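You operate a simulated robot arm through the tools that you are given. There is no shell and no other tool. Be economical: measure what you need, move in short steps, check, and stop when the job is done.

You run a simulated two-armed robot. Do the job below in one go: nothing can be reset, and whatever is moved stays where it is left.

JOB
Stack the tin that says "bosses" from the top of the small parts bench on top of the tin labelled "guides". Fetch the silver coil and set it on the size card. Put the head tube on the top of the small parts bench away on the jig parts table top. Take the yellow key and leave it on the top of the rear-end stand. Open the middle tool cabinet drawer, take the orange cloth and leave it in the inside of the middle tool cabinet drawer, then shut the drawer. Fetch the orange banded fitting and set it on the blue job card. Take the lug with the smallest size on its label from the top of the steel table and leave it on the middle of the mill table. Put the 31.8 brass block from the top of the rear-end stand on the worktop under the peg panel and the 34.9 brass block on the right end of the steel wall bench. Put one of the fork crowns from the front jig shelf on top of the carton of sleeves. Any order will do. Set down upright: yellow key, lug, brass block.

The check looks at the end state, three seconds after you hand in, the way a careful person would. Anything else that was tipped, shoved, dropped, spilled or broken makes it a failure. Flat cloth is picked up by pressing the open fingertips on it (5 to 10 N) and closing them slowly along it; thin cloth reads only 2 to 8 mm in the jaws.

ROBOT AND FRAMES
Two 7-joint arms with two-finger grippers on one trunk, on a base that drives. Base frame: it is fixed to the floor where the robot stands at the start and does not move with it; the origin is under the middle of the robot, x ahead of it, y to its left, z up. Readings come in mm, degrees, newtons and seconds.
The left shoulder is at the start at [60, 123, 945], the right one opposite. With the tool pointing down near the work surface each hand reaches from about 100 to 720 mm from the robot's upright axis, wherever it stands, measured 20 degrees to its own side. Places, roughly: black tin, green tin, white tin [750, 0, 750]; blue job card [0, 3750, 750]; brass block [-1500, 250, 1000]; carton of sleeves [-4750, -750, 1000]; fork crown (10x4x4 cm) [-3800, 2200, 600]; head tube [750, -500, 1000]; inside of the middle tool cabinet drawer [900, 1000, 400]; jig parts table top (25x42 cm) [-3900, 700, 800]; lug [-1000, 3250, 750]; middle of the mill table [400, 3200, 1100]; middle tool cabinet drawer [800, 1000, 500]; orange banded fitting (7x7x5 cm) [700, 1800, 800]; orange cloth (9x7x3 cm) [800, 1300, 900]; right end of the steel wall bench [-500, 3800, 900]; silver coil (4x4x2 cm) [600, -300, 800]; size card [-1000, 3500, 750]; top of the rear-end stand [-1200, 300, 900]; worktop under the peg panel (30x24 cm) [-4340, -2280, 900]; yellow key (9x3x11 cm) [900, 300, 900]. Payload 1.47 kg a hand.
Tool frame (each hand has its own): the origin (TCP) lies between the finger pads and is the grasp point; the fingertips stand 16 mm ahead of it; z points along the fingers, y is the line along which they close. Largest opening 87 mm; the body of the gripper starts 55 mm behind the TCP.
Orientation is that of the tool frame in the base frame, as a unit quaternion [w, x, y, z]. With the fingers straight down and closing along the base's y, the tool's x points along the base's -x, its y along +y and its z along -z.

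CONTROLS
- The arms move only by the tool play_rows. It takes "left_commands", "right_commands" or both (then of equal length, played together; a hand with none holds still); each is a list of rows, each an object of numbers (a shift or turn left out is 0, a gripper value left out holds the last): "rx", "ry", "rz": the turn, a rotation vector about the base's x, y, z in degrees; "tx", "ty", "tz": the shift along the base's x, y, z in m; "gripper": the opening, from 0 (shut) to 1 (fully open). In form: [{"rx": .., "ry": .., "rz": .., "tx": .., "ty": .., "tz": .., "gripper": ..}, ...]. A call has 1 to 10 rows; each row shifts and turns the commanded pose from where the row before left it. A row lasts 0.2 s, in which the tool goes at most 50 mm and 8.6 degrees; a call with a longer step from one row to the next is refused whole, and so is a gripper value outside its range. Where a pose cannot be reached the arm comes as near as it can. A force on the tool above 40 N (or 10 N above the force at the start of the call, whichever is more), or a blocked arm, ends the call early, and 0.2 s more pass. Each finger travels about 153 mm/s and halts on what it meets, pressing with about 28 N; the grip force reading is that of the motor and also rises with nothing between the fingers. The clock runs only during rows and for 0.2 s after the last one: add rows that do not move to give the fingers time. The reply holds the time, the measured pose of the TCP, the force on the tool along the base axes, the opening and the grip force, in the units named above and with some noise, with the torque about the TCP (base axes, N m) and any sound that the robot's microphone picked up.
- Cameras (640 x 400 px; columns grow to the right, rows downward): "scene" is now at [29.9, 52.4, 1480.5]; the picture's right is [0.88, -0.47, 0.00], its down [-0.44, -0.82, -0.36] and it looks along [0.17, 0.32, -0.93] (base axes); focal length 214 px, centre (320, 200). "left" rides on the left gripper at [73, -12, -90] in its tool frame; the picture's right is [0.16, 0.99, 0.00], its down [-0.72, 0.12, -0.68] and it looks along [-0.67, 0.11, 0.73] (tool axes); focal length 247 px, centre (320, 200). "right" rides on the right gripper at [73, 12, -90] in its tool frame; the picture's right is [-0.16, 0.99, 0.00], its down [-0.72, -0.12, -0.68] and it looks along [-0.67, -0.11, 0.73] (tool axes); focal length 247 px, centre (320, 200). There is no depth. A picture from a camera that has moved, and an enlarged one, comes with that camera's place and axes in the base frame and with its lens. The place of the scene camera against the robot may be out by one fixed shift of up to 12 mm in any direction.
- get_image(camera): a new picture of that camera. It takes no simulated time.
- lift_body(by): slides the trunk up (or, below 0, down) by that many mm; the arms and the scene camera ride with it, the base frame stays. It gives what a move gives, with no picture.
- roll_base(legs): drives the robot by 1 to 6 legs, each [ahead, left, turn to the left] in mm, mm and degrees, along the robot's own axes; the way and the turn of a leg run together, so that a leg with both is an arc; at most 1500 mm and 180 degrees a leg. The arms and the cameras ride along, it lands a little off, and it stops where it bumps. It gives what a move gives.
- head_to(pan, tilt): turns the head with the scene camera to pan (to the left, within 120 degrees either way) and tilt (down, from -29 to 69), counted from straight ahead of the robot. It gives what a move gives.
- enlarge(camera, box): a new picture of the part [left, top, right, bottom] of that camera's present view, enlarged. It takes no simulated time.
- hand_in(): hands the job in; it is judged then, once.

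Work in short steps. Places have to be worked out from the pictures, the camera data and where the tool is seen: move nearer, look again, correct. Check each grasp and each placing, and mend what went wrong. You have 546 turns and 334 pictures in all, those below and enlarged ones among them. Open the grippers and draw the arms clear of the work before you hand the job in, unless the task says otherwise; then end with one line.

The tools are called after ">>>" as name(argument=value, ...) on one line, values as JSON. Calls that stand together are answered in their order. play_rows: Moves the arms, as the interface text tells. Its arguments: {"type":"object","properties":{"left_commands":{"type":"array","items":{"type":"object","properties":{"rx":{"type":"number"},"ry":{"type":"number"},"rz":{"type":"number"},"tx":{"type":"number"},"ty":{"type":"number"},"tz":{"type":"number"},"gripper":{"type":"number"}}}},"right_commands":{"type":"array","items":{"type":"object","properties":{"rx":{"type":"number"},"ry":{"type":"number"},"rz":{"type":"number"},"tx":{"type":"number"},"ty":{"type":"number"},"tz":{"type":"number"},"gripper":{"type":"number"}}}}},"required":[]} The other tools are called the same way: lift_body (by) slides the trunk up or down; roll_base (legs) drives the base; head_to (pan, tilt) turns the head that bears the scene camera; get_image (camera) takes a picture; enlarge (camera, box) takes an enlarged picture of a part of a camera's view; hand_in () hands the job in.

At the start:

```text
time: 0.0
left_eef_pos: [537.3, 354.0, 1043.0]
left_orientation: [0.0, 0.0, 1.0, 0.0]
left_ft_force: [0.4, 0.4, -0.4]
left_torque: [-0.07, -0.01, 0.0]
left_grip_width: 87.1
left_finger_force: 0.1
right_eef_pos: [445.3, -133.6, 1134.4]
right_orientation: [0.001, 0.0, 1.0, 0.001]
right_ft_force: [0.3, -0.7, 0.9]
right_torque: [0.02, -0.01, 0.01]
right_grip_width: 87.1
right_finger_force: 0.0
trunk travel left (down, up): [-100.0, 130.0]
robot x, y, heading: [1.4, 0.0, -0.0]
head pan, tilt: [61.8, 68.8]
```

scene: 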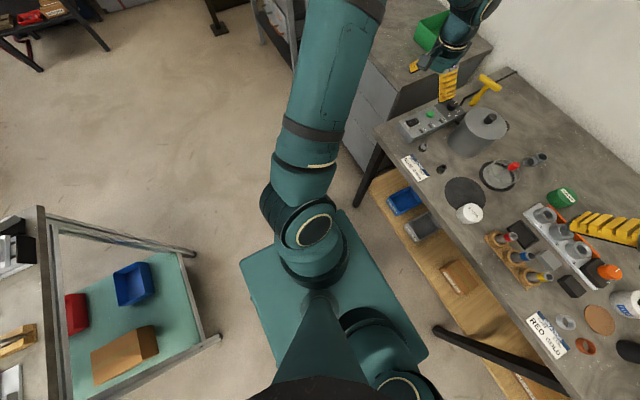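
right: 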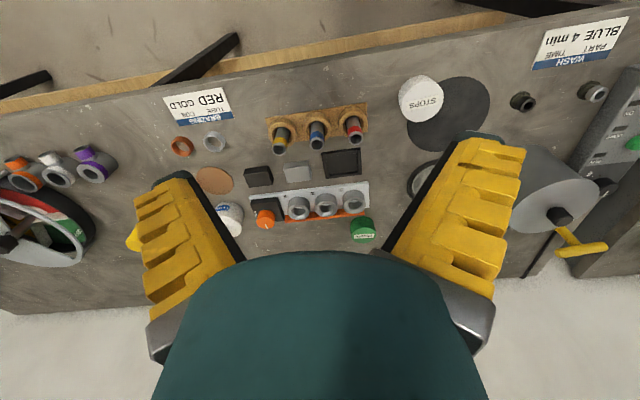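
left: 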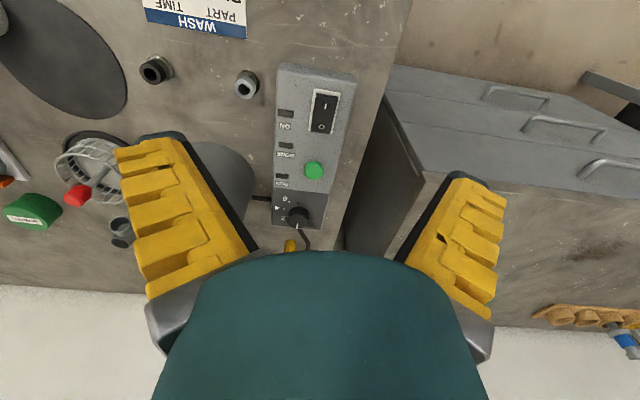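

I start by looking straight ahead at the small parts bench.

>>> head_to(pan=0, tilt=45)

>>> get_image(camera="scene")

```text
time: 1.3
left_eef_pos: [537.3, 354.3, 1043.4]
left_orientation: [0.0, -0.001, 1.0, -0.001]
left_ft_force: [-0.3, -0.2, 0.3]
left_torque: [-0.01, 0.02, 0.02]
left_grip_width: 87.3
left_finger_force: 0.2
right_eef_pos: [445.5, -132.4, 1134.6]
right_orientation: [0.0, 0.0, 1.0, 0.001]
right_ft_force: [-0.2, -0.4, -0.1]
right_torque: [-0.02, 0.03, 0.01]
right_grip_width: 87.1
right_finger_force: 0.1
trunk travel left (down, up): [-100.0, 130.0]
robot x, y, heading: [1.7, 0.3, -0.0]
head pan, tilt: [0.0, 45.0]
```

```text
330 pictures are left
camera scene: at [84.8, 3.2, 1509.3], right [0.0, -1.0, 0.0], down [-0.71, 0.0, -0.71], along [0.71, 0.0, -0.71], focal length 214 px, centre (320, 200)
```

scene: 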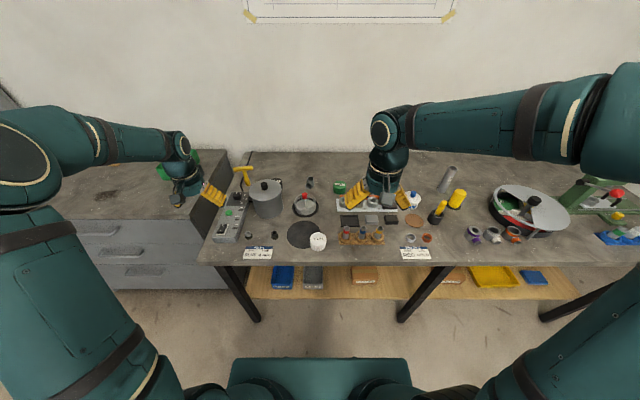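

I enlarge the bench for detail.

>>> enlarge(camera="scene", box=[200, 150, 360, 250])

>>> enlarge(camera="scene", box=[330, 150, 490, 250])

>>> enlarge(camera="right", box=[160, 70, 480, 270])

```text
4.00 times, centred on (280, 200) of scene
camera zoom: at [84.8, 3.2, 1509.3], right [0.0, -1.0, 0.0], down [-0.71, 0.0, -0.71], along [0.71, 0.0, -0.71], focal length 858 px, centre (480, 200)
```

zoom: 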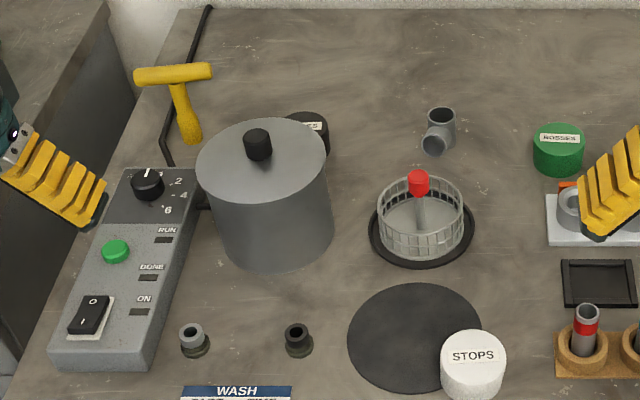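

```text
4.00 times, centred on (410, 200) of scene
camera zoom: at [84.8, 3.2, 1509.3], right [0.0, -1.0, 0.0], down [-0.71, 0.0, -0.71], along [0.71, 0.0, -0.71], focal length 858 px, centre (-40, 200)
```

zoom: 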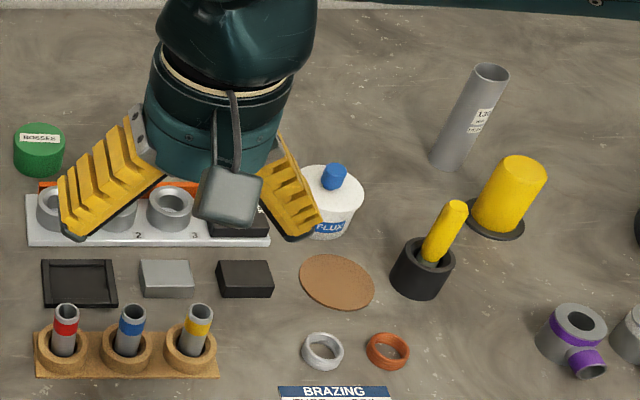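

```text
2.00 times, centred on (320, 170) of right
camera zoom: at [371.3, -120.7, 1224.4], right [0.16, 0.99, 0.0], down [0.72, -0.12, 0.68], along [0.67, -0.11, -0.73], focal length 494 px, centre (320, 260)
```

zoom: 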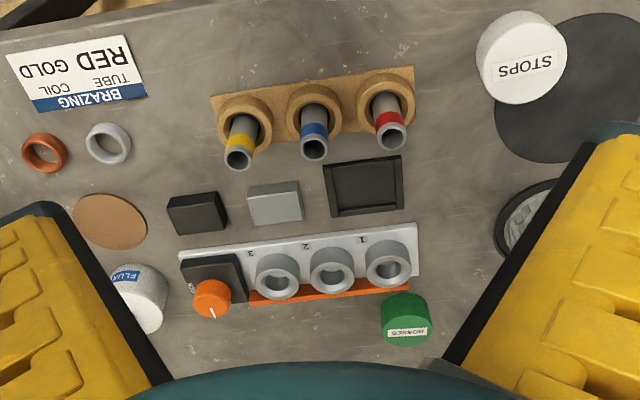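

I survey the room: left, far left, right.

>>> head_to(pan=60, tilt=25)

>>> get_image(camera="scene")

>>> head_to(pan=118, tilt=20)

>>> get_image(camera="scene")

>>> head_to(pan=-118, tilt=20)

>>> get_image(camera="scene")

```text
time: 2.6
left_eef_pos: [537.8, 354.8, 1043.4]
left_orientation: [0.0, 0.0, 1.0, 0.0]
left_ft_force: [-0.2, 0.3, 0.0]
left_torque: [0.01, 0.01, -0.05]
left_grip_width: 87.2
left_finger_force: 0.1
right_eef_pos: [445.9, -133.1, 1134.4]
right_orientation: [0.0, 0.0, 1.0, 0.0]
right_ft_force: [0.0, 0.3, -0.5]
right_torque: [-0.02, -0.01, 0.01]
right_grip_width: 86.7
right_finger_force: 0.1
trunk travel left (down, up): [-100.0, 130.0]
robot x, y, heading: [2.0, 0.4, 0.3]
head pan, tilt: [60.0, 25.0]
```

```text
326 pictures are left
camera scene: at [49.6, 82.9, 1539.9], right [0.87, -0.5, 0.0], down [-0.21, -0.37, -0.91], along [0.45, 0.78, -0.42], focal length 214 px, centre (320, 200)
```

scene: 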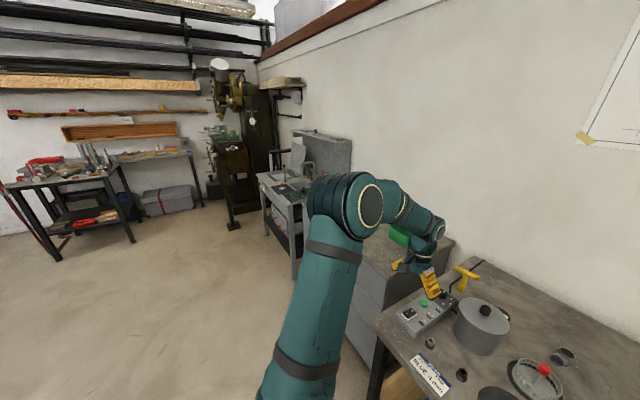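

```text
time: 3.9
left_eef_pos: [538.9, 353.9, 1043.3]
left_orientation: [0.001, 0.0, 1.0, -0.001]
left_ft_force: [0.1, -0.6, -0.7]
left_torque: [-0.02, -0.03, 0.02]
left_grip_width: 87.1
left_finger_force: 0.0
right_eef_pos: [445.4, -132.2, 1135.1]
right_orientation: [-0.001, -0.001, 1.0, -0.001]
right_ft_force: [-0.7, -0.2, -0.5]
right_torque: [-0.03, -0.03, -0.02]
right_grip_width: 87.0
right_finger_force: 0.0
trunk travel left (down, up): [-100.0, 130.0]
robot x, y, heading: [-1.0, -3.4, -0.0]
head pan, tilt: [118.0, 20.0]
```

```text
325 pictures are left
camera scene: at [-40.2, 85.3, 1548.0], right [0.88, 0.47, 0.0], down [0.16, -0.3, -0.94], along [-0.44, 0.83, -0.34], focal length 214 px, centre (320, 200)
```

scene: 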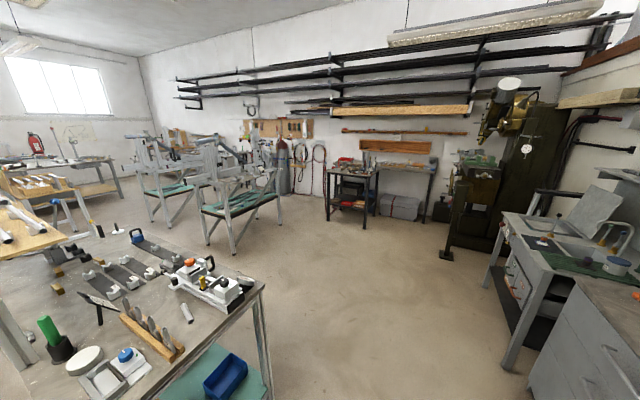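

```text
time: 7.2
left_eef_pos: [535.9, 354.3, 1044.4]
left_orientation: [0.0, 0.0, 1.0, -0.001]
left_ft_force: [0.2, -0.1, -0.7]
left_torque: [-0.01, 0.01, -0.01]
left_grip_width: 87.0
left_finger_force: 0.0
right_eef_pos: [445.1, -132.2, 1134.7]
right_orientation: [0.0, 0.0, 1.0, 0.0]
right_ft_force: [0.7, -0.7, 0.0]
right_torque: [-0.01, 0.0, 0.01]
right_grip_width: 87.2
right_finger_force: 0.1
trunk travel left (down, up): [-100.0, 130.0]
robot x, y, heading: [2.3, -2.0, 0.0]
head pan, tilt: [-118.0, 20.0]
```

```text
324 pictures are left
camera scene: at [-40.2, -79.1, 1548.0], right [-0.88, 0.47, 0.0], down [0.16, 0.3, -0.94], along [-0.44, -0.83, -0.34], focal length 214 px, centre (320, 200)
```

scene: 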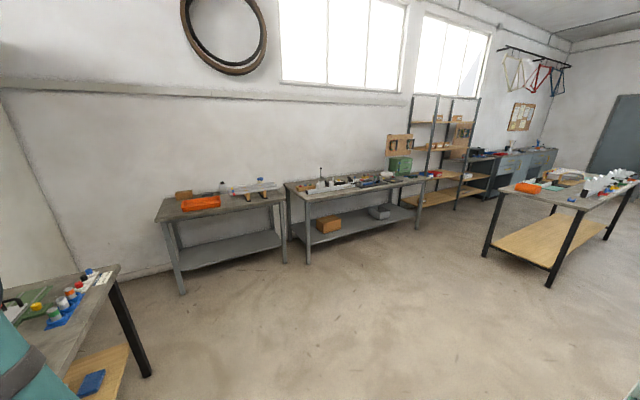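

I measured the green tin at about (866, -92, 813); the bench edge is near x=480. I drive 150 mm closer and look straight down at the bench.

>>> roll_base(legs=[[150, 0, 0]])

>>> head_to(pan=0, tilt=52)

>>> get_image(camera="scene")

>>> get_image(camera="left")

>>> get_image(camera="right")

```text
time: 8.6
left_eef_pos: [684.4, 353.7, 1042.7]
left_orientation: [-0.002, 0.001, 1.0, 0.0]
left_ft_force: [0.1, 0.8, -0.4]
left_torque: [0.02, 0.06, -0.02]
left_grip_width: 87.0
left_finger_force: 0.2
right_eef_pos: [592.3, -133.2, 1133.6]
right_orientation: [0.0, 0.001, 1.0, 0.001]
right_ft_force: [0.1, -0.2, 0.3]
right_torque: [-0.03, 0.03, 0.01]
right_grip_width: 87.1
right_finger_force: 0.0
trunk travel left (down, up): [-100.0, 130.0]
robot x, y, heading: [145.2, -0.2, 0.1]
head pan, tilt: [-118.0, 20.0]
```

```text
time: 10.6
left_eef_pos: [683.6, 353.4, 1043.7]
left_orientation: [0.0, 0.001, 1.0, 0.0]
left_ft_force: [-0.8, 0.4, 0.6]
left_torque: [-0.02, -0.02, 0.0]
left_grip_width: 87.2
left_finger_force: 0.0
right_eef_pos: [589.9, -132.2, 1134.7]
right_orientation: [-0.001, 0.0, 1.0, 0.0]
right_ft_force: [0.3, -0.5, -0.7]
right_torque: [-0.01, 0.0, 0.0]
right_grip_width: 87.1
right_finger_force: 0.1
trunk travel left (down, up): [-100.0, 130.0]
robot x, y, heading: [144.9, 0.4, 0.0]
head pan, tilt: [0.0, 52.0]
```

```text
323 pictures are left
camera scene: at [224.2, 2.8, 1499.8], right [0.0, -1.0, 0.0], down [-0.79, 0.0, -0.62], along [0.62, 0.0, -0.79], focal length 214 px, centre (320, 200)
```

scene: 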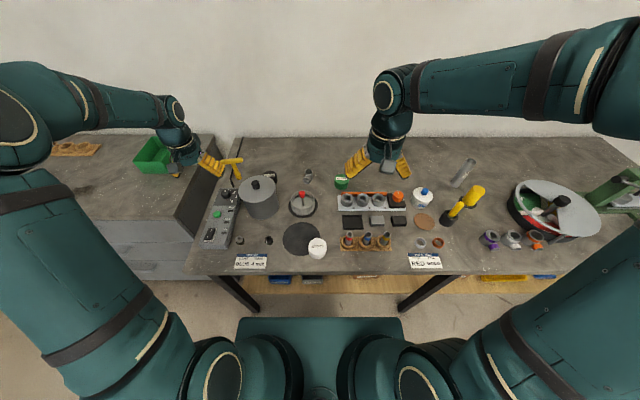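

```text
322 pictures are left
camera left: at [610.5, 341.4, 1132.7], right [-0.16, 0.99, 0.0], down [0.72, 0.11, 0.68], along [0.67, 0.11, -0.73], focal length 247 px, centre (320, 200)
```

left: 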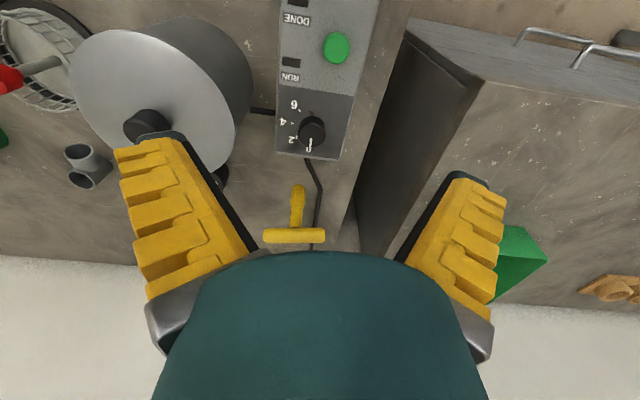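

```text
321 pictures are left
camera right: at [516.6, -121.5, 1224.4], right [0.16, 0.99, 0.0], down [0.72, -0.12, 0.68], along [0.67, -0.11, -0.73], focal length 247 px, centre (320, 200)
```

right: 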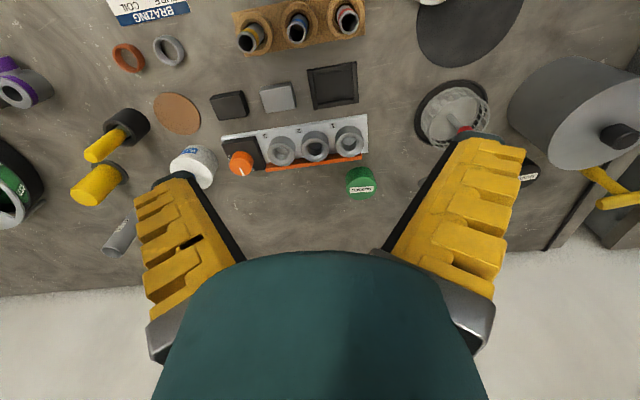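

Green tin refines to about (858,-90,813) and the black one hides behind the pot at about (880,215). I need a bit more reach, so I drive 60 mm more.

>>> roll_base(legs=[[60, 0, 0]])

>>> get_image(camera="scene")

```text
time: 11.5
left_eef_pos: [744.4, 353.9, 1042.5]
left_orientation: [-0.001, 0.0, 1.0, 0.0]
left_ft_force: [0.7, 0.1, -0.1]
left_torque: [0.0, 0.03, 0.01]
left_grip_width: 86.9
left_finger_force: 0.0
right_eef_pos: [652.6, -132.8, 1133.2]
right_orientation: [-0.001, 0.0, 1.0, 0.0]
right_ft_force: [-0.1, 0.1, -0.6]
right_torque: [0.02, 0.02, 0.03]
right_grip_width: 86.7
right_finger_force: 0.0
trunk travel left (down, up): [-100.0, 130.0]
robot x, y, heading: [205.7, -1.9, -0.2]
head pan, tilt: [0.0, 52.0]
```

```text
320 pictures are left
camera scene: at [286.3, 2.8, 1499.7], right [0.0, -1.0, 0.0], down [-0.79, 0.0, -0.61], along [0.61, 0.0, -0.79], focal length 214 px, centre (320, 200)
```

scene: 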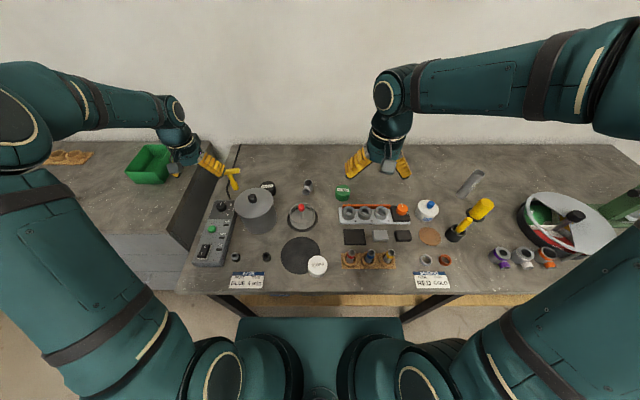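

No bump. I move the left hand above the black tin to look down on it.

>>> play_rows(left_commands=[{"tx": 0.03, "ty": -0.035}, {"tx": 0.03, "ty": -0.035}, {"tx": 0.03, "ty": -0.035}, {"tx": 0.03, "ty": -0.034}, {}])

>>> get_image(camera="left")

>>> enlarge(camera="scene", box=[220, 150, 380, 250])

```text
time: 12.7
left_eef_pos: [862.3, 214.3, 1039.2]
left_orientation: [0.0, 0.0, 1.0, 0.0]
left_ft_force: [-0.3, 0.0, -0.7]
left_torque: [0.02, 0.0, 0.02]
left_grip_width: 87.1
left_finger_force: 0.0
right_eef_pos: [651.4, -133.2, 1134.1]
right_orientation: [0.0, -0.001, 1.0, 0.0]
right_ft_force: [0.0, 0.2, 0.0]
right_torque: [-0.02, -0.04, 0.0]
right_grip_width: 87.0
right_finger_force: 0.0
trunk travel left (down, up): [-100.0, 130.0]
robot x, y, heading: [205.0, 3.0, 0.1]
head pan, tilt: [0.0, 52.0]
```

```text
319 pictures are left
camera left: at [790.3, 202.1, 1127.2], right [-0.16, 0.99, 0.0], down [0.72, 0.12, 0.68], along [0.67, 0.11, -0.73], focal length 247 px, centre (320, 200)
```

left: 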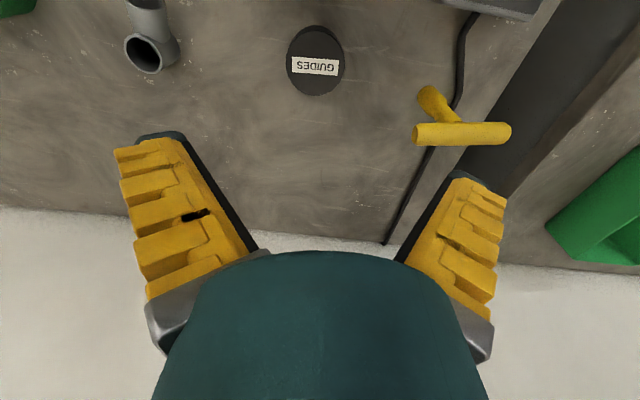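

```text
4.00 times, centred on (300, 200) of scene
camera zoom: at [283.7, 3.3, 1499.9], right [0.0, -1.0, 0.0], down [-0.79, 0.0, -0.62], along [0.62, 0.0, -0.79], focal length 858 px, centre (400, 200)
```

zoom: 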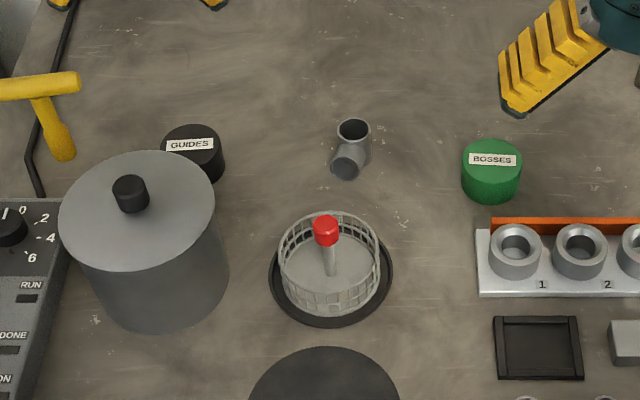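

GUIDES is confirmed at about (857,210), lid near z 860. I swing the right hand out of the way and bring the left hand above the green BOSSES tin.

>>> play_rows(right_commands=[{"ty": -0.045}, {"ty": -0.045}, {"ty": -0.045}, {"ty": -0.045}, {"ty": -0.045}, {"ty": -0.045}, {}, {}], left_commands=[{}, {"ty": -0.045}, {"ty": -0.045}, {"ty": -0.045}, {"ty": -0.045}, {"ty": -0.045}, {"ty": -0.045}, {"ty": -0.03, "tx": -0.01}])

>>> get_image(camera="left")

```text
time: 14.5
left_eef_pos: [850.4, -83.7, 1041.3]
left_orientation: [0.0, 0.0, 1.0, 0.0]
left_ft_force: [0.5, 0.0, 0.5]
left_torque: [0.03, -0.04, 0.0]
left_grip_width: 87.0
left_finger_force: 0.0
right_eef_pos: [651.2, -401.5, 1135.3]
right_orientation: [0.0, 0.001, 1.0, 0.0]
right_ft_force: [-0.1, -0.2, 0.5]
right_torque: [0.01, -0.02, -0.02]
right_grip_width: 87.1
right_finger_force: 0.0
trunk travel left (down, up): [-100.0, 130.0]
robot x, y, heading: [205.8, -1.1, -0.3]
head pan, tilt: [0.0, 52.0]
```

```text
317 pictures are left
camera left: at [778.0, -97.1, 1130.4], right [-0.16, 0.99, 0.0], down [0.72, 0.12, 0.68], along [0.67, 0.11, -0.73], focal length 247 px, centre (320, 200)
```

left: 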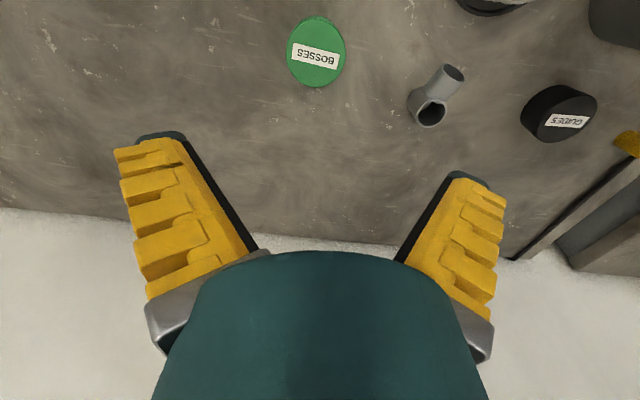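

Green lid is at about (841,-90), diameter 58 mm. I descend to just above it and check.

>>> play_rows(left_commands=[{"tx": -0.009, "ty": -0.006, "tz": -0.04}, {"tz": -0.04}, {"tz": -0.04}, {"tz": -0.031}, {}])

>>> get_image(camera="left")

>>> enlarge(camera="scene", box=[280, 150, 440, 250])

```text
time: 15.7
left_eef_pos: [841.5, -90.5, 892.3]
left_orientation: [0.0, 0.001, 1.0, -0.001]
left_ft_force: [-0.3, 0.1, -0.7]
left_torque: [0.02, 0.01, 0.02]
left_grip_width: 86.9
left_finger_force: 0.0
right_eef_pos: [650.4, -401.0, 1136.8]
right_orientation: [0.0, 0.0, 1.0, -0.001]
right_ft_force: [0.1, -0.2, -0.2]
right_torque: [0.02, 0.02, -0.01]
right_grip_width: 86.9
right_finger_force: 0.1
trunk travel left (down, up): [-100.0, 130.0]
robot x, y, heading: [207.8, 2.6, -0.3]
head pan, tilt: [0.0, 52.0]
```

```text
316 pictures are left
camera left: at [768.4, -102.1, 981.1], right [-0.16, 0.99, 0.0], down [0.72, 0.12, 0.68], along [0.67, 0.11, -0.73], focal length 247 px, centre (320, 200)
```

left: 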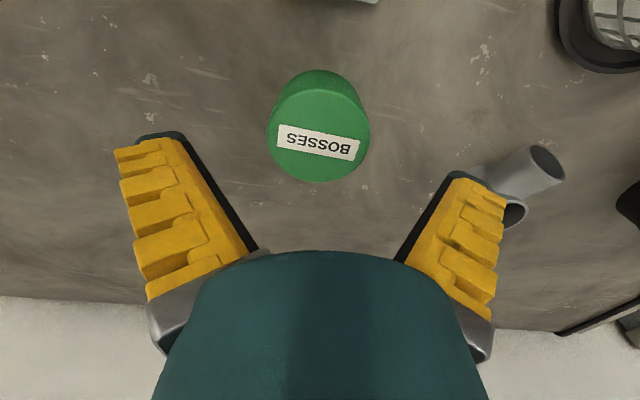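

```text
4.00 times, centred on (360, 200) of scene
camera zoom: at [284.2, 2.8, 1499.8], right [0.0, -1.0, 0.0], down [-0.79, 0.0, -0.62], along [0.62, 0.0, -0.79], focal length 858 px, centre (160, 200)
```

zoom: 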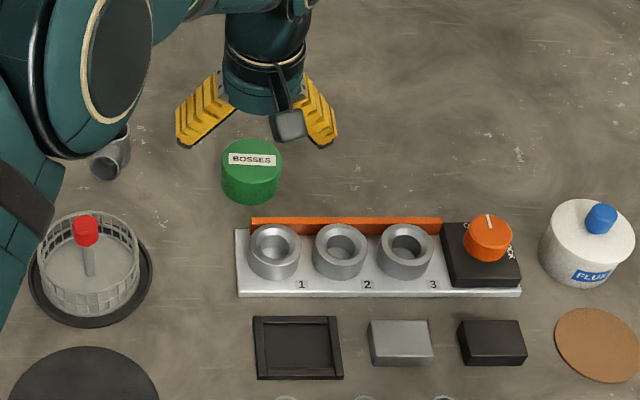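

Lid at (840,-91,~844). I descend so that the pads are about 11 mm below the lid and close.

>>> play_rows(left_commands=[{"tz": -0.03, "tx": -0.001}, {"tz": -0.029}, {}, {"gripper": 0.6}, {"gripper": 0.5}, {"gripper": 0.4}, {}])

>>> get_image(camera="left")

```text
time: 17.3
left_eef_pos: [842.2, -93.0, 833.6]
left_orientation: [0.0, 0.0, 1.0, 0.0]
left_ft_force: [-0.3, -0.2, 0.1]
left_torque: [0.08, 0.01, -0.02]
left_grip_width: 59.2
left_finger_force: 27.8
right_eef_pos: [652.2, -399.6, 1136.2]
right_orientation: [0.0, 0.0, 1.0, 0.0]
right_ft_force: [-0.6, -0.1, -0.4]
right_torque: [0.03, -0.04, 0.02]
right_grip_width: 87.2
right_finger_force: 0.0
trunk travel left (down, up): [-100.0, 130.0]
robot x, y, heading: [209.0, 4.0, 0.1]
head pan, tilt: [0.0, 52.0]
```

```text
314 pictures are left
camera left: at [769.4, -103.9, 923.0], right [-0.16, 0.99, 0.0], down [0.72, 0.12, 0.68], along [0.67, 0.11, -0.73], focal length 247 px, centre (320, 200)
```

left: 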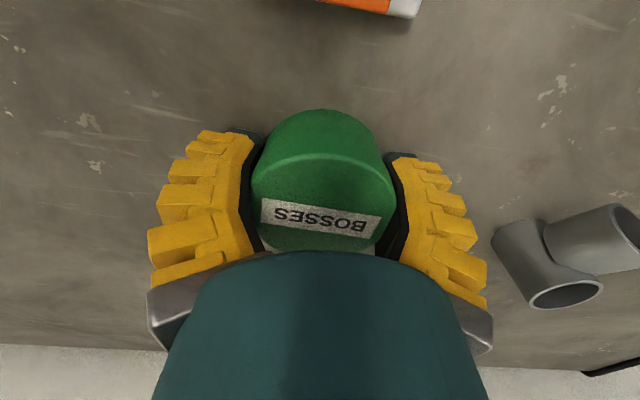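

Gripped at 59 mm, but the lid centre is ~8 mm further in x than the TCP; I open, shift and regrip, then lift.

>>> play_rows(left_commands=[{"gripper": 0.85}, {}, {"tx": 0.009}, {"gripper": 0.5}, {"gripper": 0.4}, {}, {"tz": 0.03}, {"tz": 0.045}, {"tz": 0.045}, {}])

```text
time: 19.5
left_eef_pos: [854.2, -90.0, 955.0]
left_orientation: [0.0, 0.0, 1.0, 0.001]
left_ft_force: [0.5, 0.6, -1.3]
left_torque: [0.06, -0.04, -0.01]
left_grip_width: 60.5
left_finger_force: 27.7
right_eef_pos: [651.6, -399.7, 1134.5]
right_orientation: [0.0, 0.001, 1.0, 0.0]
right_ft_force: [0.6, 0.2, -0.5]
right_torque: [-0.02, 0.02, -0.03]
right_grip_width: 87.0
right_finger_force: 0.0
trunk travel left (down, up): [-100.0, 130.0]
robot x, y, heading: [204.6, 4.0, 0.0]
head pan, tilt: [0.0, 52.0]
```

Lifted with the tin. I carry it towards the black tin, keeping above pot height.

>>> play_rows(left_commands=[{"tz": 0.045}, {"ty": 0.045}, {"ty": 0.045}, {"ty": 0.045}, {"ty": 0.045}, {"ty": 0.045}, {"ty": 0.04, "tx": 0.01}, {"ty": 0.038}, {}])

>>> get_image(camera="left")

>>> enlarge(camera="scene", box=[200, 130, 360, 230])

```text
time: 21.5
left_eef_pos: [861.2, 211.3, 1000.4]
left_orientation: [0.0, 0.001, 1.0, 0.0]
left_ft_force: [0.1, -0.4, -2.6]
left_torque: [0.0, 0.02, -0.03]
left_grip_width: 61.0
left_finger_force: 28.1
right_eef_pos: [652.1, -400.6, 1135.8]
right_orientation: [0.0, -0.001, 1.0, 0.001]
right_ft_force: [0.4, -0.3, 0.0]
right_torque: [0.0, 0.01, 0.01]
right_grip_width: 87.0
right_finger_force: 0.1
trunk travel left (down, up): [-100.0, 130.0]
robot x, y, heading: [207.8, -0.9, -0.1]
head pan, tilt: [0.0, 52.0]
```

```text
313 pictures are left
camera left: at [788.7, 199.4, 1090.0], right [-0.16, 0.99, 0.0], down [0.72, 0.11, 0.68], along [0.67, 0.11, -0.73], focal length 247 px, centre (320, 200)
```

left: 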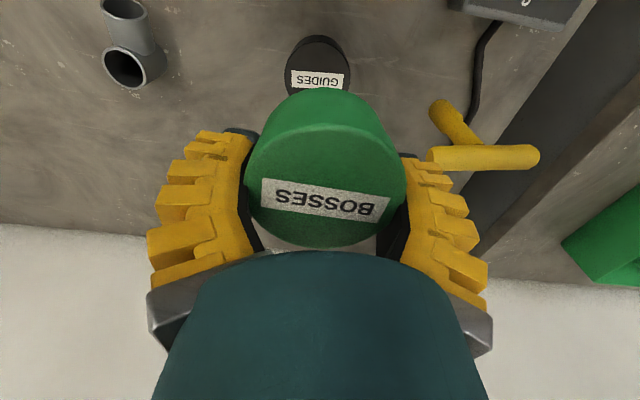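

```text
4.00 times, centred on (280, 180) of scene
camera zoom: at [284.8, 2.1, 1499.8], right [0.0, -1.0, 0.0], down [-0.79, 0.0, -0.62], along [0.62, 0.0, -0.79], focal length 858 px, centre (480, 280)
```

zoom: 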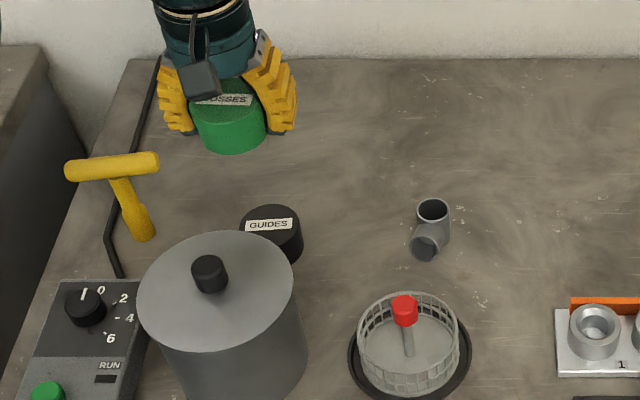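

Re-triangulating with the lid sizes: lids at z≈853 on the bench, black at (860,209.5); the held tin's centre is ~9 mm behind the TCP (851,211). I shift and lower to just above.

>>> play_rows(left_commands=[{"tx": 0.009, "ty": -0.002, "tz": -0.03}, {"tz": -0.04}, {"tz": -0.018}, {}])

>>> enlarge(camera="scene", box=[220, 130, 320, 192])

>>> get_image(camera="left")

```text
time: 22.5
left_eef_pos: [871.3, 210.8, 912.3]
left_orientation: [0.0, 0.001, 1.0, 0.0]
left_ft_force: [-0.4, -0.1, -1.0]
left_torque: [0.02, -0.02, 0.0]
left_grip_width: 60.7
left_finger_force: 27.4
right_eef_pos: [652.2, -401.1, 1135.3]
right_orientation: [0.0, 0.0, 1.0, 0.001]
right_ft_force: [-0.3, 0.0, -0.4]
right_torque: [0.0, -0.03, 0.0]
right_grip_width: 87.0
right_finger_force: 0.1
trunk travel left (down, up): [-100.0, 130.0]
robot x, y, heading: [202.8, -2.3, -0.0]
head pan, tilt: [0.0, 52.0]
```

```text
6.40 times, centred on (270, 161) of scene
camera zoom: at [284.3, 3.0, 1499.8], right [0.0, -1.0, 0.0], down [-0.79, 0.0, -0.62], along [0.62, 0.0, -0.79], focal length 1373 px, centre (640, 450)
```

zoom: 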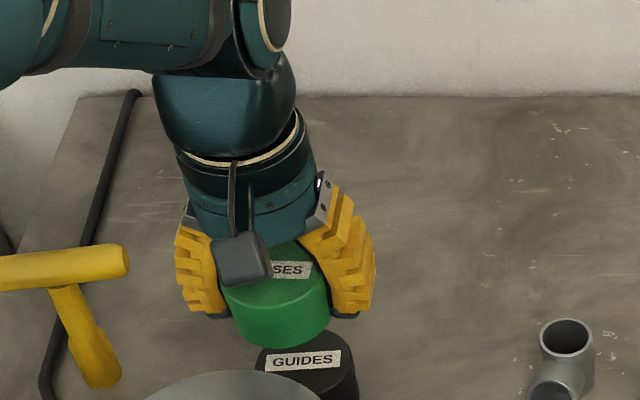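

```text
310 pictures are left
camera left: at [798.4, 199.8, 1001.3], right [-0.16, 0.99, 0.0], down [0.72, 0.12, 0.68], along [0.67, 0.11, -0.73], focal length 247 px, centre (320, 200)
```

left: 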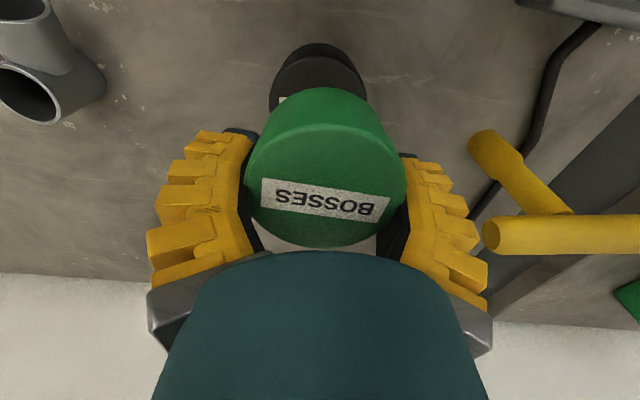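

In y the held tin seems ~6 mm too far left; I correct and lower gently until contact.

>>> play_rows(left_commands=[{"ty": -0.006}, {"tz": -0.008}, {"tz": -0.005}, {}])

>>> enlarge(camera="scene", box=[220, 130, 320, 192])

>>> get_image(camera="left")

```text
time: 23.5
left_eef_pos: [871.9, 202.6, 897.6]
left_orientation: [-0.001, 0.001, 1.0, 0.0]
left_ft_force: [0.5, 0.8, -1.9]
left_torque: [0.01, -0.01, 0.02]
left_grip_width: 60.7
left_finger_force: 28.2
right_eef_pos: [651.1, -400.6, 1135.7]
right_orientation: [0.0, 0.0, 1.0, 0.0]
right_ft_force: [0.0, -0.6, 0.0]
right_torque: [0.0, -0.01, -0.01]
right_grip_width: 87.1
right_finger_force: 0.1
trunk travel left (down, up): [-100.0, 130.0]
robot x, y, heading: [203.8, -1.5, -0.1]
head pan, tilt: [0.0, 52.0]
```

```text
6.40 times, centred on (270, 161) of scene
camera zoom: at [284.6, 2.9, 1499.8], right [0.0, -1.0, 0.0], down [-0.79, 0.0, -0.62], along [0.62, 0.0, -0.79], focal length 1373 px, centre (640, 450)
```

zoom: 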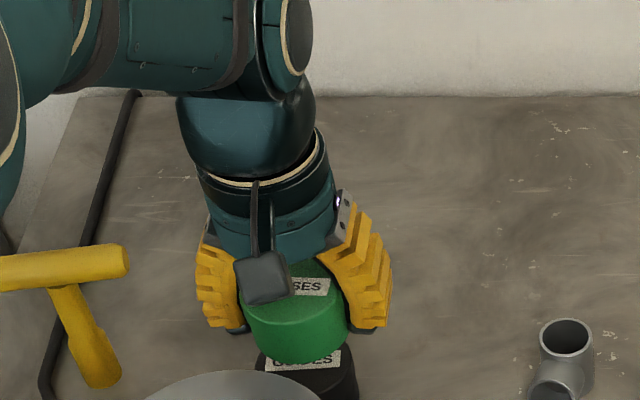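

```text
308 pictures are left
camera left: at [799.1, 191.7, 987.3], right [-0.16, 0.99, 0.0], down [0.72, 0.12, 0.68], along [0.67, 0.11, -0.73], focal length 247 px, centre (320, 200)
```

left: 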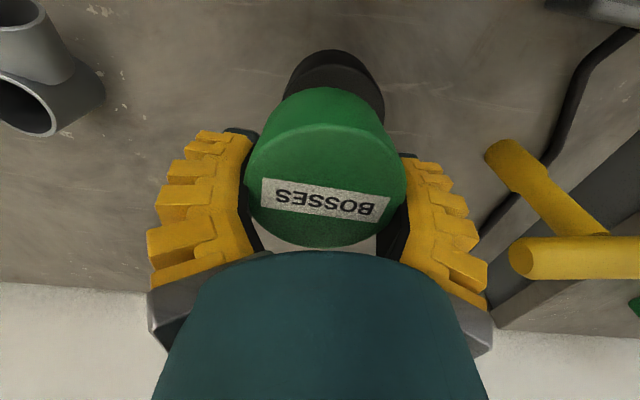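

Alignment is now within a few mm; I nudge +3 mm in y and lower in small steps watching the force.

>>> play_rows(left_commands=[{"ty": 0.003, "tz": -0.003}, {"tz": -0.004}, {"tz": -0.003}, {}])

>>> enlarge(camera="scene", box=[220, 130, 320, 192])

```text
time: 24.5
left_eef_pos: [871.3, 207.2, 888.3]
left_orientation: [0.001, 0.0, 1.0, 0.0]
left_ft_force: [0.8, 0.2, -1.3]
left_torque: [-0.01, -0.04, -0.01]
left_grip_width: 60.5
left_finger_force: 27.8
right_eef_pos: [651.7, -400.4, 1135.1]
right_orientation: [0.0, 0.001, 1.0, 0.0]
right_ft_force: [-0.9, 0.2, 0.4]
right_torque: [-0.01, 0.01, 0.02]
right_grip_width: 87.2
right_finger_force: 0.1
trunk travel left (down, up): [-100.0, 130.0]
robot x, y, heading: [207.2, -2.7, -0.1]
head pan, tilt: [0.0, 52.0]
```

```text
6.40 times, centred on (270, 161) of scene
camera zoom: at [284.5, 2.8, 1499.8], right [0.0, -1.0, 0.0], down [-0.79, 0.0, -0.62], along [0.62, 0.0, -0.79], focal length 1373 px, centre (640, 450)
```

zoom: 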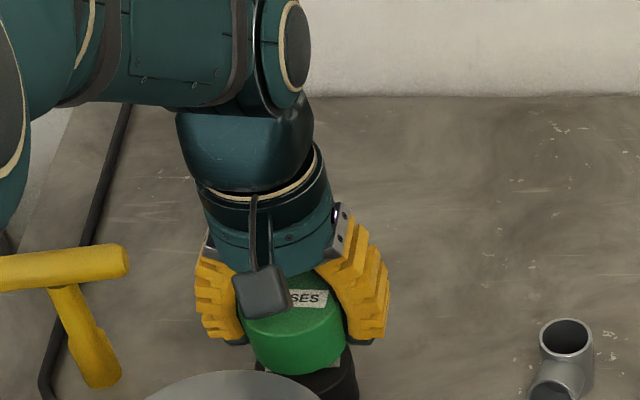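

Continue lowering to contact.

>>> play_rows(left_commands=[{"ty": -0.002, "tz": -0.003}, {"tz": -0.003}, {"tz": -0.003}, {"tz": -0.003}, {}])

>>> enlarge(camera="scene", box=[220, 130, 320, 192])

```text
time: 25.7
left_eef_pos: [872.5, 204.4, 877.1]
left_orientation: [-0.001, 0.0, 1.0, 0.0]
left_ft_force: [-0.2, 0.0, -2.1]
left_torque: [-0.02, -0.02, -0.01]
left_grip_width: 60.5
left_finger_force: 28.0
right_eef_pos: [651.8, -400.0, 1136.3]
right_orientation: [0.0, 0.0, 1.0, 0.0]
right_ft_force: [0.2, -0.2, -0.4]
right_torque: [0.02, 0.0, -0.02]
right_grip_width: 87.0
right_finger_force: 0.2
trunk travel left (down, up): [-100.0, 130.0]
robot x, y, heading: [204.5, 4.6, 0.1]
head pan, tilt: [0.0, 52.0]
```

```text
6.40 times, centred on (270, 161) of scene
camera zoom: at [284.6, 2.8, 1499.8], right [0.0, -1.0, 0.0], down [-0.79, 0.0, -0.62], along [0.62, 0.0, -0.79], focal length 1373 px, centre (640, 450)
```

zoom: 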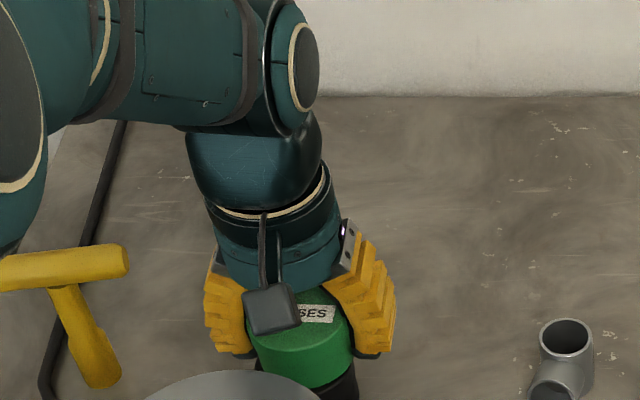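

Not in contact yet; the gap is roughly 8 mm. I lower on.

>>> play_rows(left_commands=[{"tz": -0.003}, {"tz": -0.002}, {"tz": -0.002}, {"tz": -0.002}, {}])

```text
time: 26.9
left_eef_pos: [871.9, 203.8, 869.1]
left_orientation: [0.002, 0.0, 1.0, 0.0]
left_ft_force: [1.6, 2.7, 12.9]
left_torque: [0.15, 0.46, -0.13]
left_grip_width: 60.5
left_finger_force: 27.7
right_eef_pos: [650.3, -399.2, 1135.9]
right_orientation: [0.0, 0.0, 1.0, 0.0]
right_ft_force: [0.2, -1.0, 0.5]
right_torque: [-0.03, -0.01, 0.0]
right_grip_width: 87.0
right_finger_force: 0.1
trunk travel left (down, up): [-100.0, 130.0]
robot x, y, heading: [207.9, -0.4, -0.1]
head pan, tilt: [0.0, 52.0]
```

Contact (13 N), with torque suggesting contact on the pot side. I check views before releasing.

>>> enlarge(camera="scene", box=[220, 150, 300, 200])

>>> get_image(camera="left")

```text
8.00 times, centred on (260, 175) of scene
camera zoom: at [283.3, 2.7, 1500.0], right [0.0, -1.0, 0.0], down [-0.79, 0.0, -0.62], along [0.62, 0.0, -0.79], focal length 1716 px, centre (800, 400)
```

zoom: 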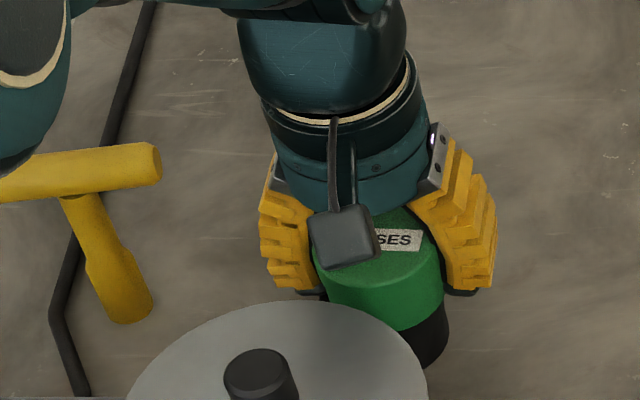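

```text
304 pictures are left
camera left: at [798.4, 192.2, 958.0], right [-0.16, 0.99, 0.0], down [0.72, 0.12, 0.68], along [0.67, 0.11, -0.73], focal length 247 px, centre (320, 200)
```

left: 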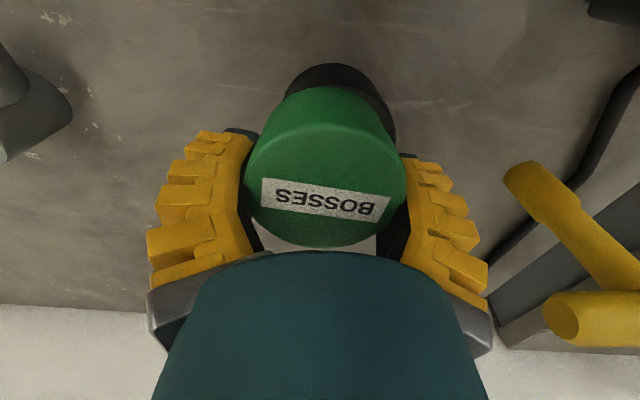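

Both views suggest black is ~4-5 mm further left (+y). I lift slightly, shift, set down and release.

>>> play_rows(left_commands=[{"tz": 0.006}, {"ty": 0.004}, {"tz": -0.003}, {"tz": -0.002}, {}])

```text
time: 28.1
left_eef_pos: [871.0, 209.2, 869.4]
left_orientation: [0.001, 0.001, 1.0, 0.0]
left_ft_force: [-0.7, -1.0, 8.7]
left_torque: [0.06, 0.38, 0.08]
left_grip_width: 60.4
left_finger_force: 27.8
right_eef_pos: [651.0, -401.1, 1135.6]
right_orientation: [0.0, 0.001, 1.0, 0.0]
right_ft_force: [-0.8, -0.2, -0.4]
right_torque: [-0.02, 0.04, -0.01]
right_grip_width: 87.0
right_finger_force: 0.1
trunk travel left (down, up): [-100.0, 130.0]
robot x, y, heading: [206.3, -1.7, 0.3]
head pan, tilt: [0.0, 52.0]
```

I open the fingers and look.

>>> play_rows(left_commands=[{"gripper": 0.8}, {"gripper": 1.0}, {}, {"tz": 0.04}, {"tz": 0.045}, {"tz": 0.045}, {}])

>>> get_image(camera="left")

>>> enlarge(camera="scene", box=[220, 150, 300, 200])

```text
time: 29.7
left_eef_pos: [872.3, 209.4, 995.8]
left_orientation: [0.0, 0.0, 1.0, 0.0]
left_ft_force: [1.0, 1.0, 0.4]
left_torque: [0.0, 0.0, 0.01]
left_grip_width: 87.3
left_finger_force: 0.0
right_eef_pos: [652.0, -401.1, 1136.0]
right_orientation: [0.0, 0.0, 1.0, 0.0]
right_ft_force: [-0.2, -0.7, 0.1]
right_torque: [0.01, -0.01, -0.01]
right_grip_width: 86.9
right_finger_force: 0.1
trunk travel left (down, up): [-100.0, 130.0]
robot x, y, heading: [208.7, -2.4, 0.0]
head pan, tilt: [0.0, 52.0]
```

```text
303 pictures are left
camera left: at [800.1, 197.3, 1084.3], right [-0.16, 0.99, 0.0], down [0.72, 0.12, 0.68], along [0.67, 0.11, -0.73], focal length 247 px, centre (320, 200)
```

left: 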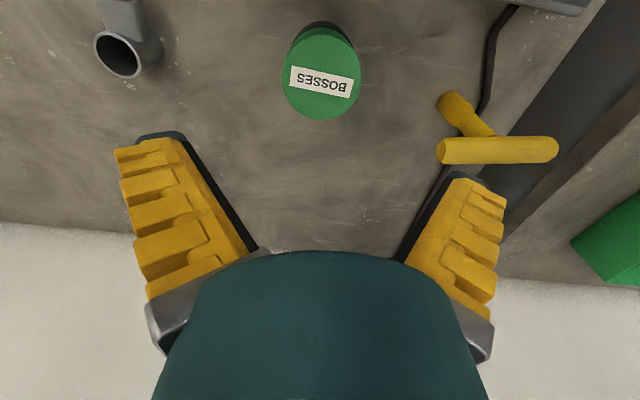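

```text
8.00 times, centred on (260, 175) of scene
camera zoom: at [285.0, 2.8, 1499.7], right [0.0, -1.0, 0.0], down [-0.79, 0.0, -0.62], along [0.62, 0.0, -0.79], focal length 1716 px, centre (800, 400)
```

zoom: 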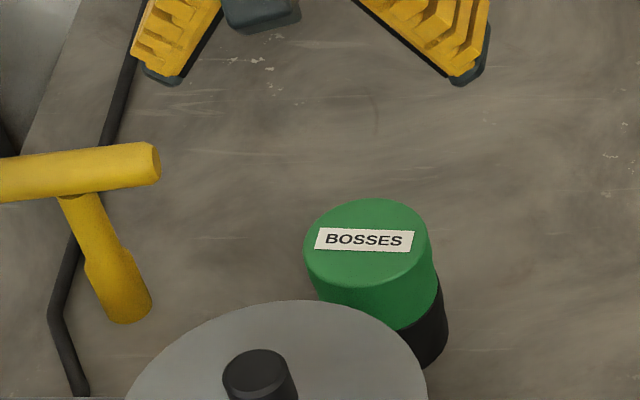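

The stack is good. Next the yellow T-key: bar at about (881,356,~915) along y. I move the left hand over it while turning 90° so the fingers close along x; I also check the right camera for the silver coil.

>>> play_rows(left_commands=[{"tz": 0.03, "rz": 8.5}, {"ty": 0.03, "tx": 0.002, "rz": 8.5}, {"ty": 0.03, "tx": 0.002, "rz": 8.5}, {"ty": 0.03, "tx": 0.002, "rz": 8.5}, {"ty": 0.03, "tx": 0.002, "rz": 8.5}, {"ty": 0.026, "rz": 8.5}, {"rz": 8.5}, {"rz": 8.5}, {"rz": 8.5}, {"rz": 8.5}])

>>> get_image(camera="left")

>>> get_image(camera="right")

```text
time: 31.9
left_eef_pos: [879.3, 353.9, 1026.1]
left_orientation: [0.0, -0.676, 0.737, 0.0]
left_ft_force: [-0.9, 0.4, 0.4]
left_torque: [-0.02, 0.01, -0.02]
left_grip_width: 86.9
left_finger_force: 0.0
right_eef_pos: [651.7, -400.2, 1136.1]
right_orientation: [0.001, 0.0, 1.0, 0.0]
right_ft_force: [0.5, -0.1, 0.0]
right_torque: [-0.01, 0.0, 0.0]
right_grip_width: 87.3
right_finger_force: 0.0
trunk travel left (down, up): [-100.0, 130.0]
robot x, y, heading: [207.2, -0.4, -0.4]
head pan, tilt: [0.0, 52.0]
```

```text
301 pictures are left
camera left: at [885.0, 281.3, 1115.7], right [-1.0, -0.07, 0.0], down [-0.05, 0.73, 0.68], along [-0.05, 0.68, -0.73], focal length 247 px, centre (320, 200)
```

left: 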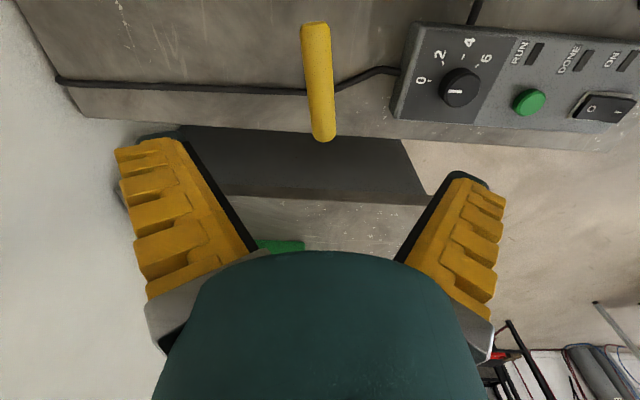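

```text
300 pictures are left
camera right: at [577.0, -388.9, 1225.8], right [0.16, 0.99, 0.0], down [0.72, -0.12, 0.68], along [0.67, -0.11, -0.73], focal length 247 px, centre (320, 200)
```

right: 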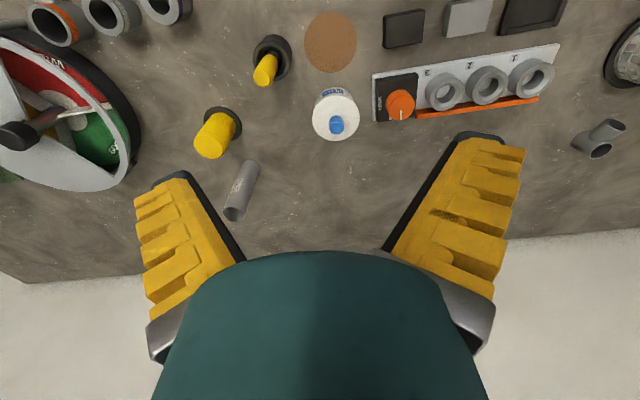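

Bar centre is at about (880,350,~912), skewed ~8°. I turn 12° more, descend and close on it.

>>> play_rows(left_commands=[{"rz": 6.5, "tx": 0.001, "ty": -0.004}, {"rz": 6, "tz": -0.03}, {"tz": -0.035}, {"tz": -0.03}, {}])

>>> get_image(camera="left")

>>> enlarge(camera="scene", box=[190, 130, 290, 192])

```text
time: 33.1
left_eef_pos: [876.5, 350.6, 931.4]
left_orientation: [0.0, 0.752, -0.659, 0.0]
left_ft_force: [0.0, -0.4, 0.2]
left_torque: [0.02, 0.05, -0.01]
left_grip_width: 87.1
left_finger_force: 0.1
right_eef_pos: [652.0, -400.9, 1134.7]
right_orientation: [0.0, 0.001, 1.0, 0.0]
right_ft_force: [-0.4, 0.1, 1.2]
right_torque: [0.0, -0.03, -0.02]
right_grip_width: 87.2
right_finger_force: 0.1
trunk travel left (down, up): [-100.0, 130.0]
robot x, y, heading: [203.4, 0.4, -0.1]
head pan, tilt: [0.0, 52.0]
```

```text
299 pictures are left
camera left: at [897.5, 279.4, 1020.4], right [-0.96, -0.28, 0.0], down [-0.21, 0.7, 0.68], along [-0.19, 0.65, -0.73], focal length 247 px, centre (320, 200)
```

left: 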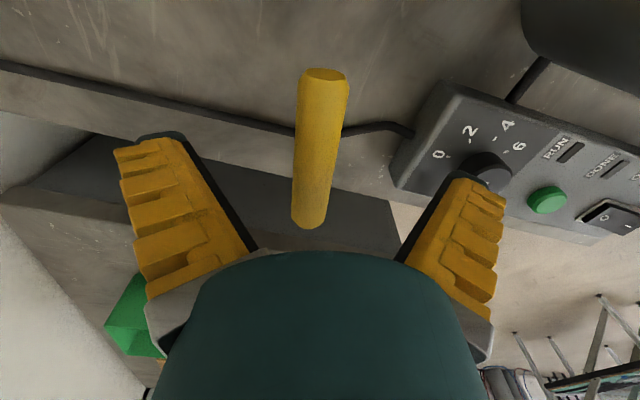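

```text
6.40 times, centred on (240, 161) of scene
camera zoom: at [284.2, 2.6, 1499.8], right [0.0, -1.0, 0.0], down [-0.79, 0.0, -0.62], along [0.62, 0.0, -0.79], focal length 1373 px, centre (832, 450)
```

zoom: 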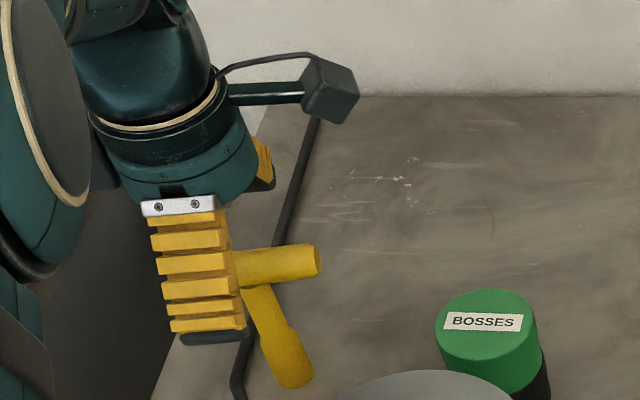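

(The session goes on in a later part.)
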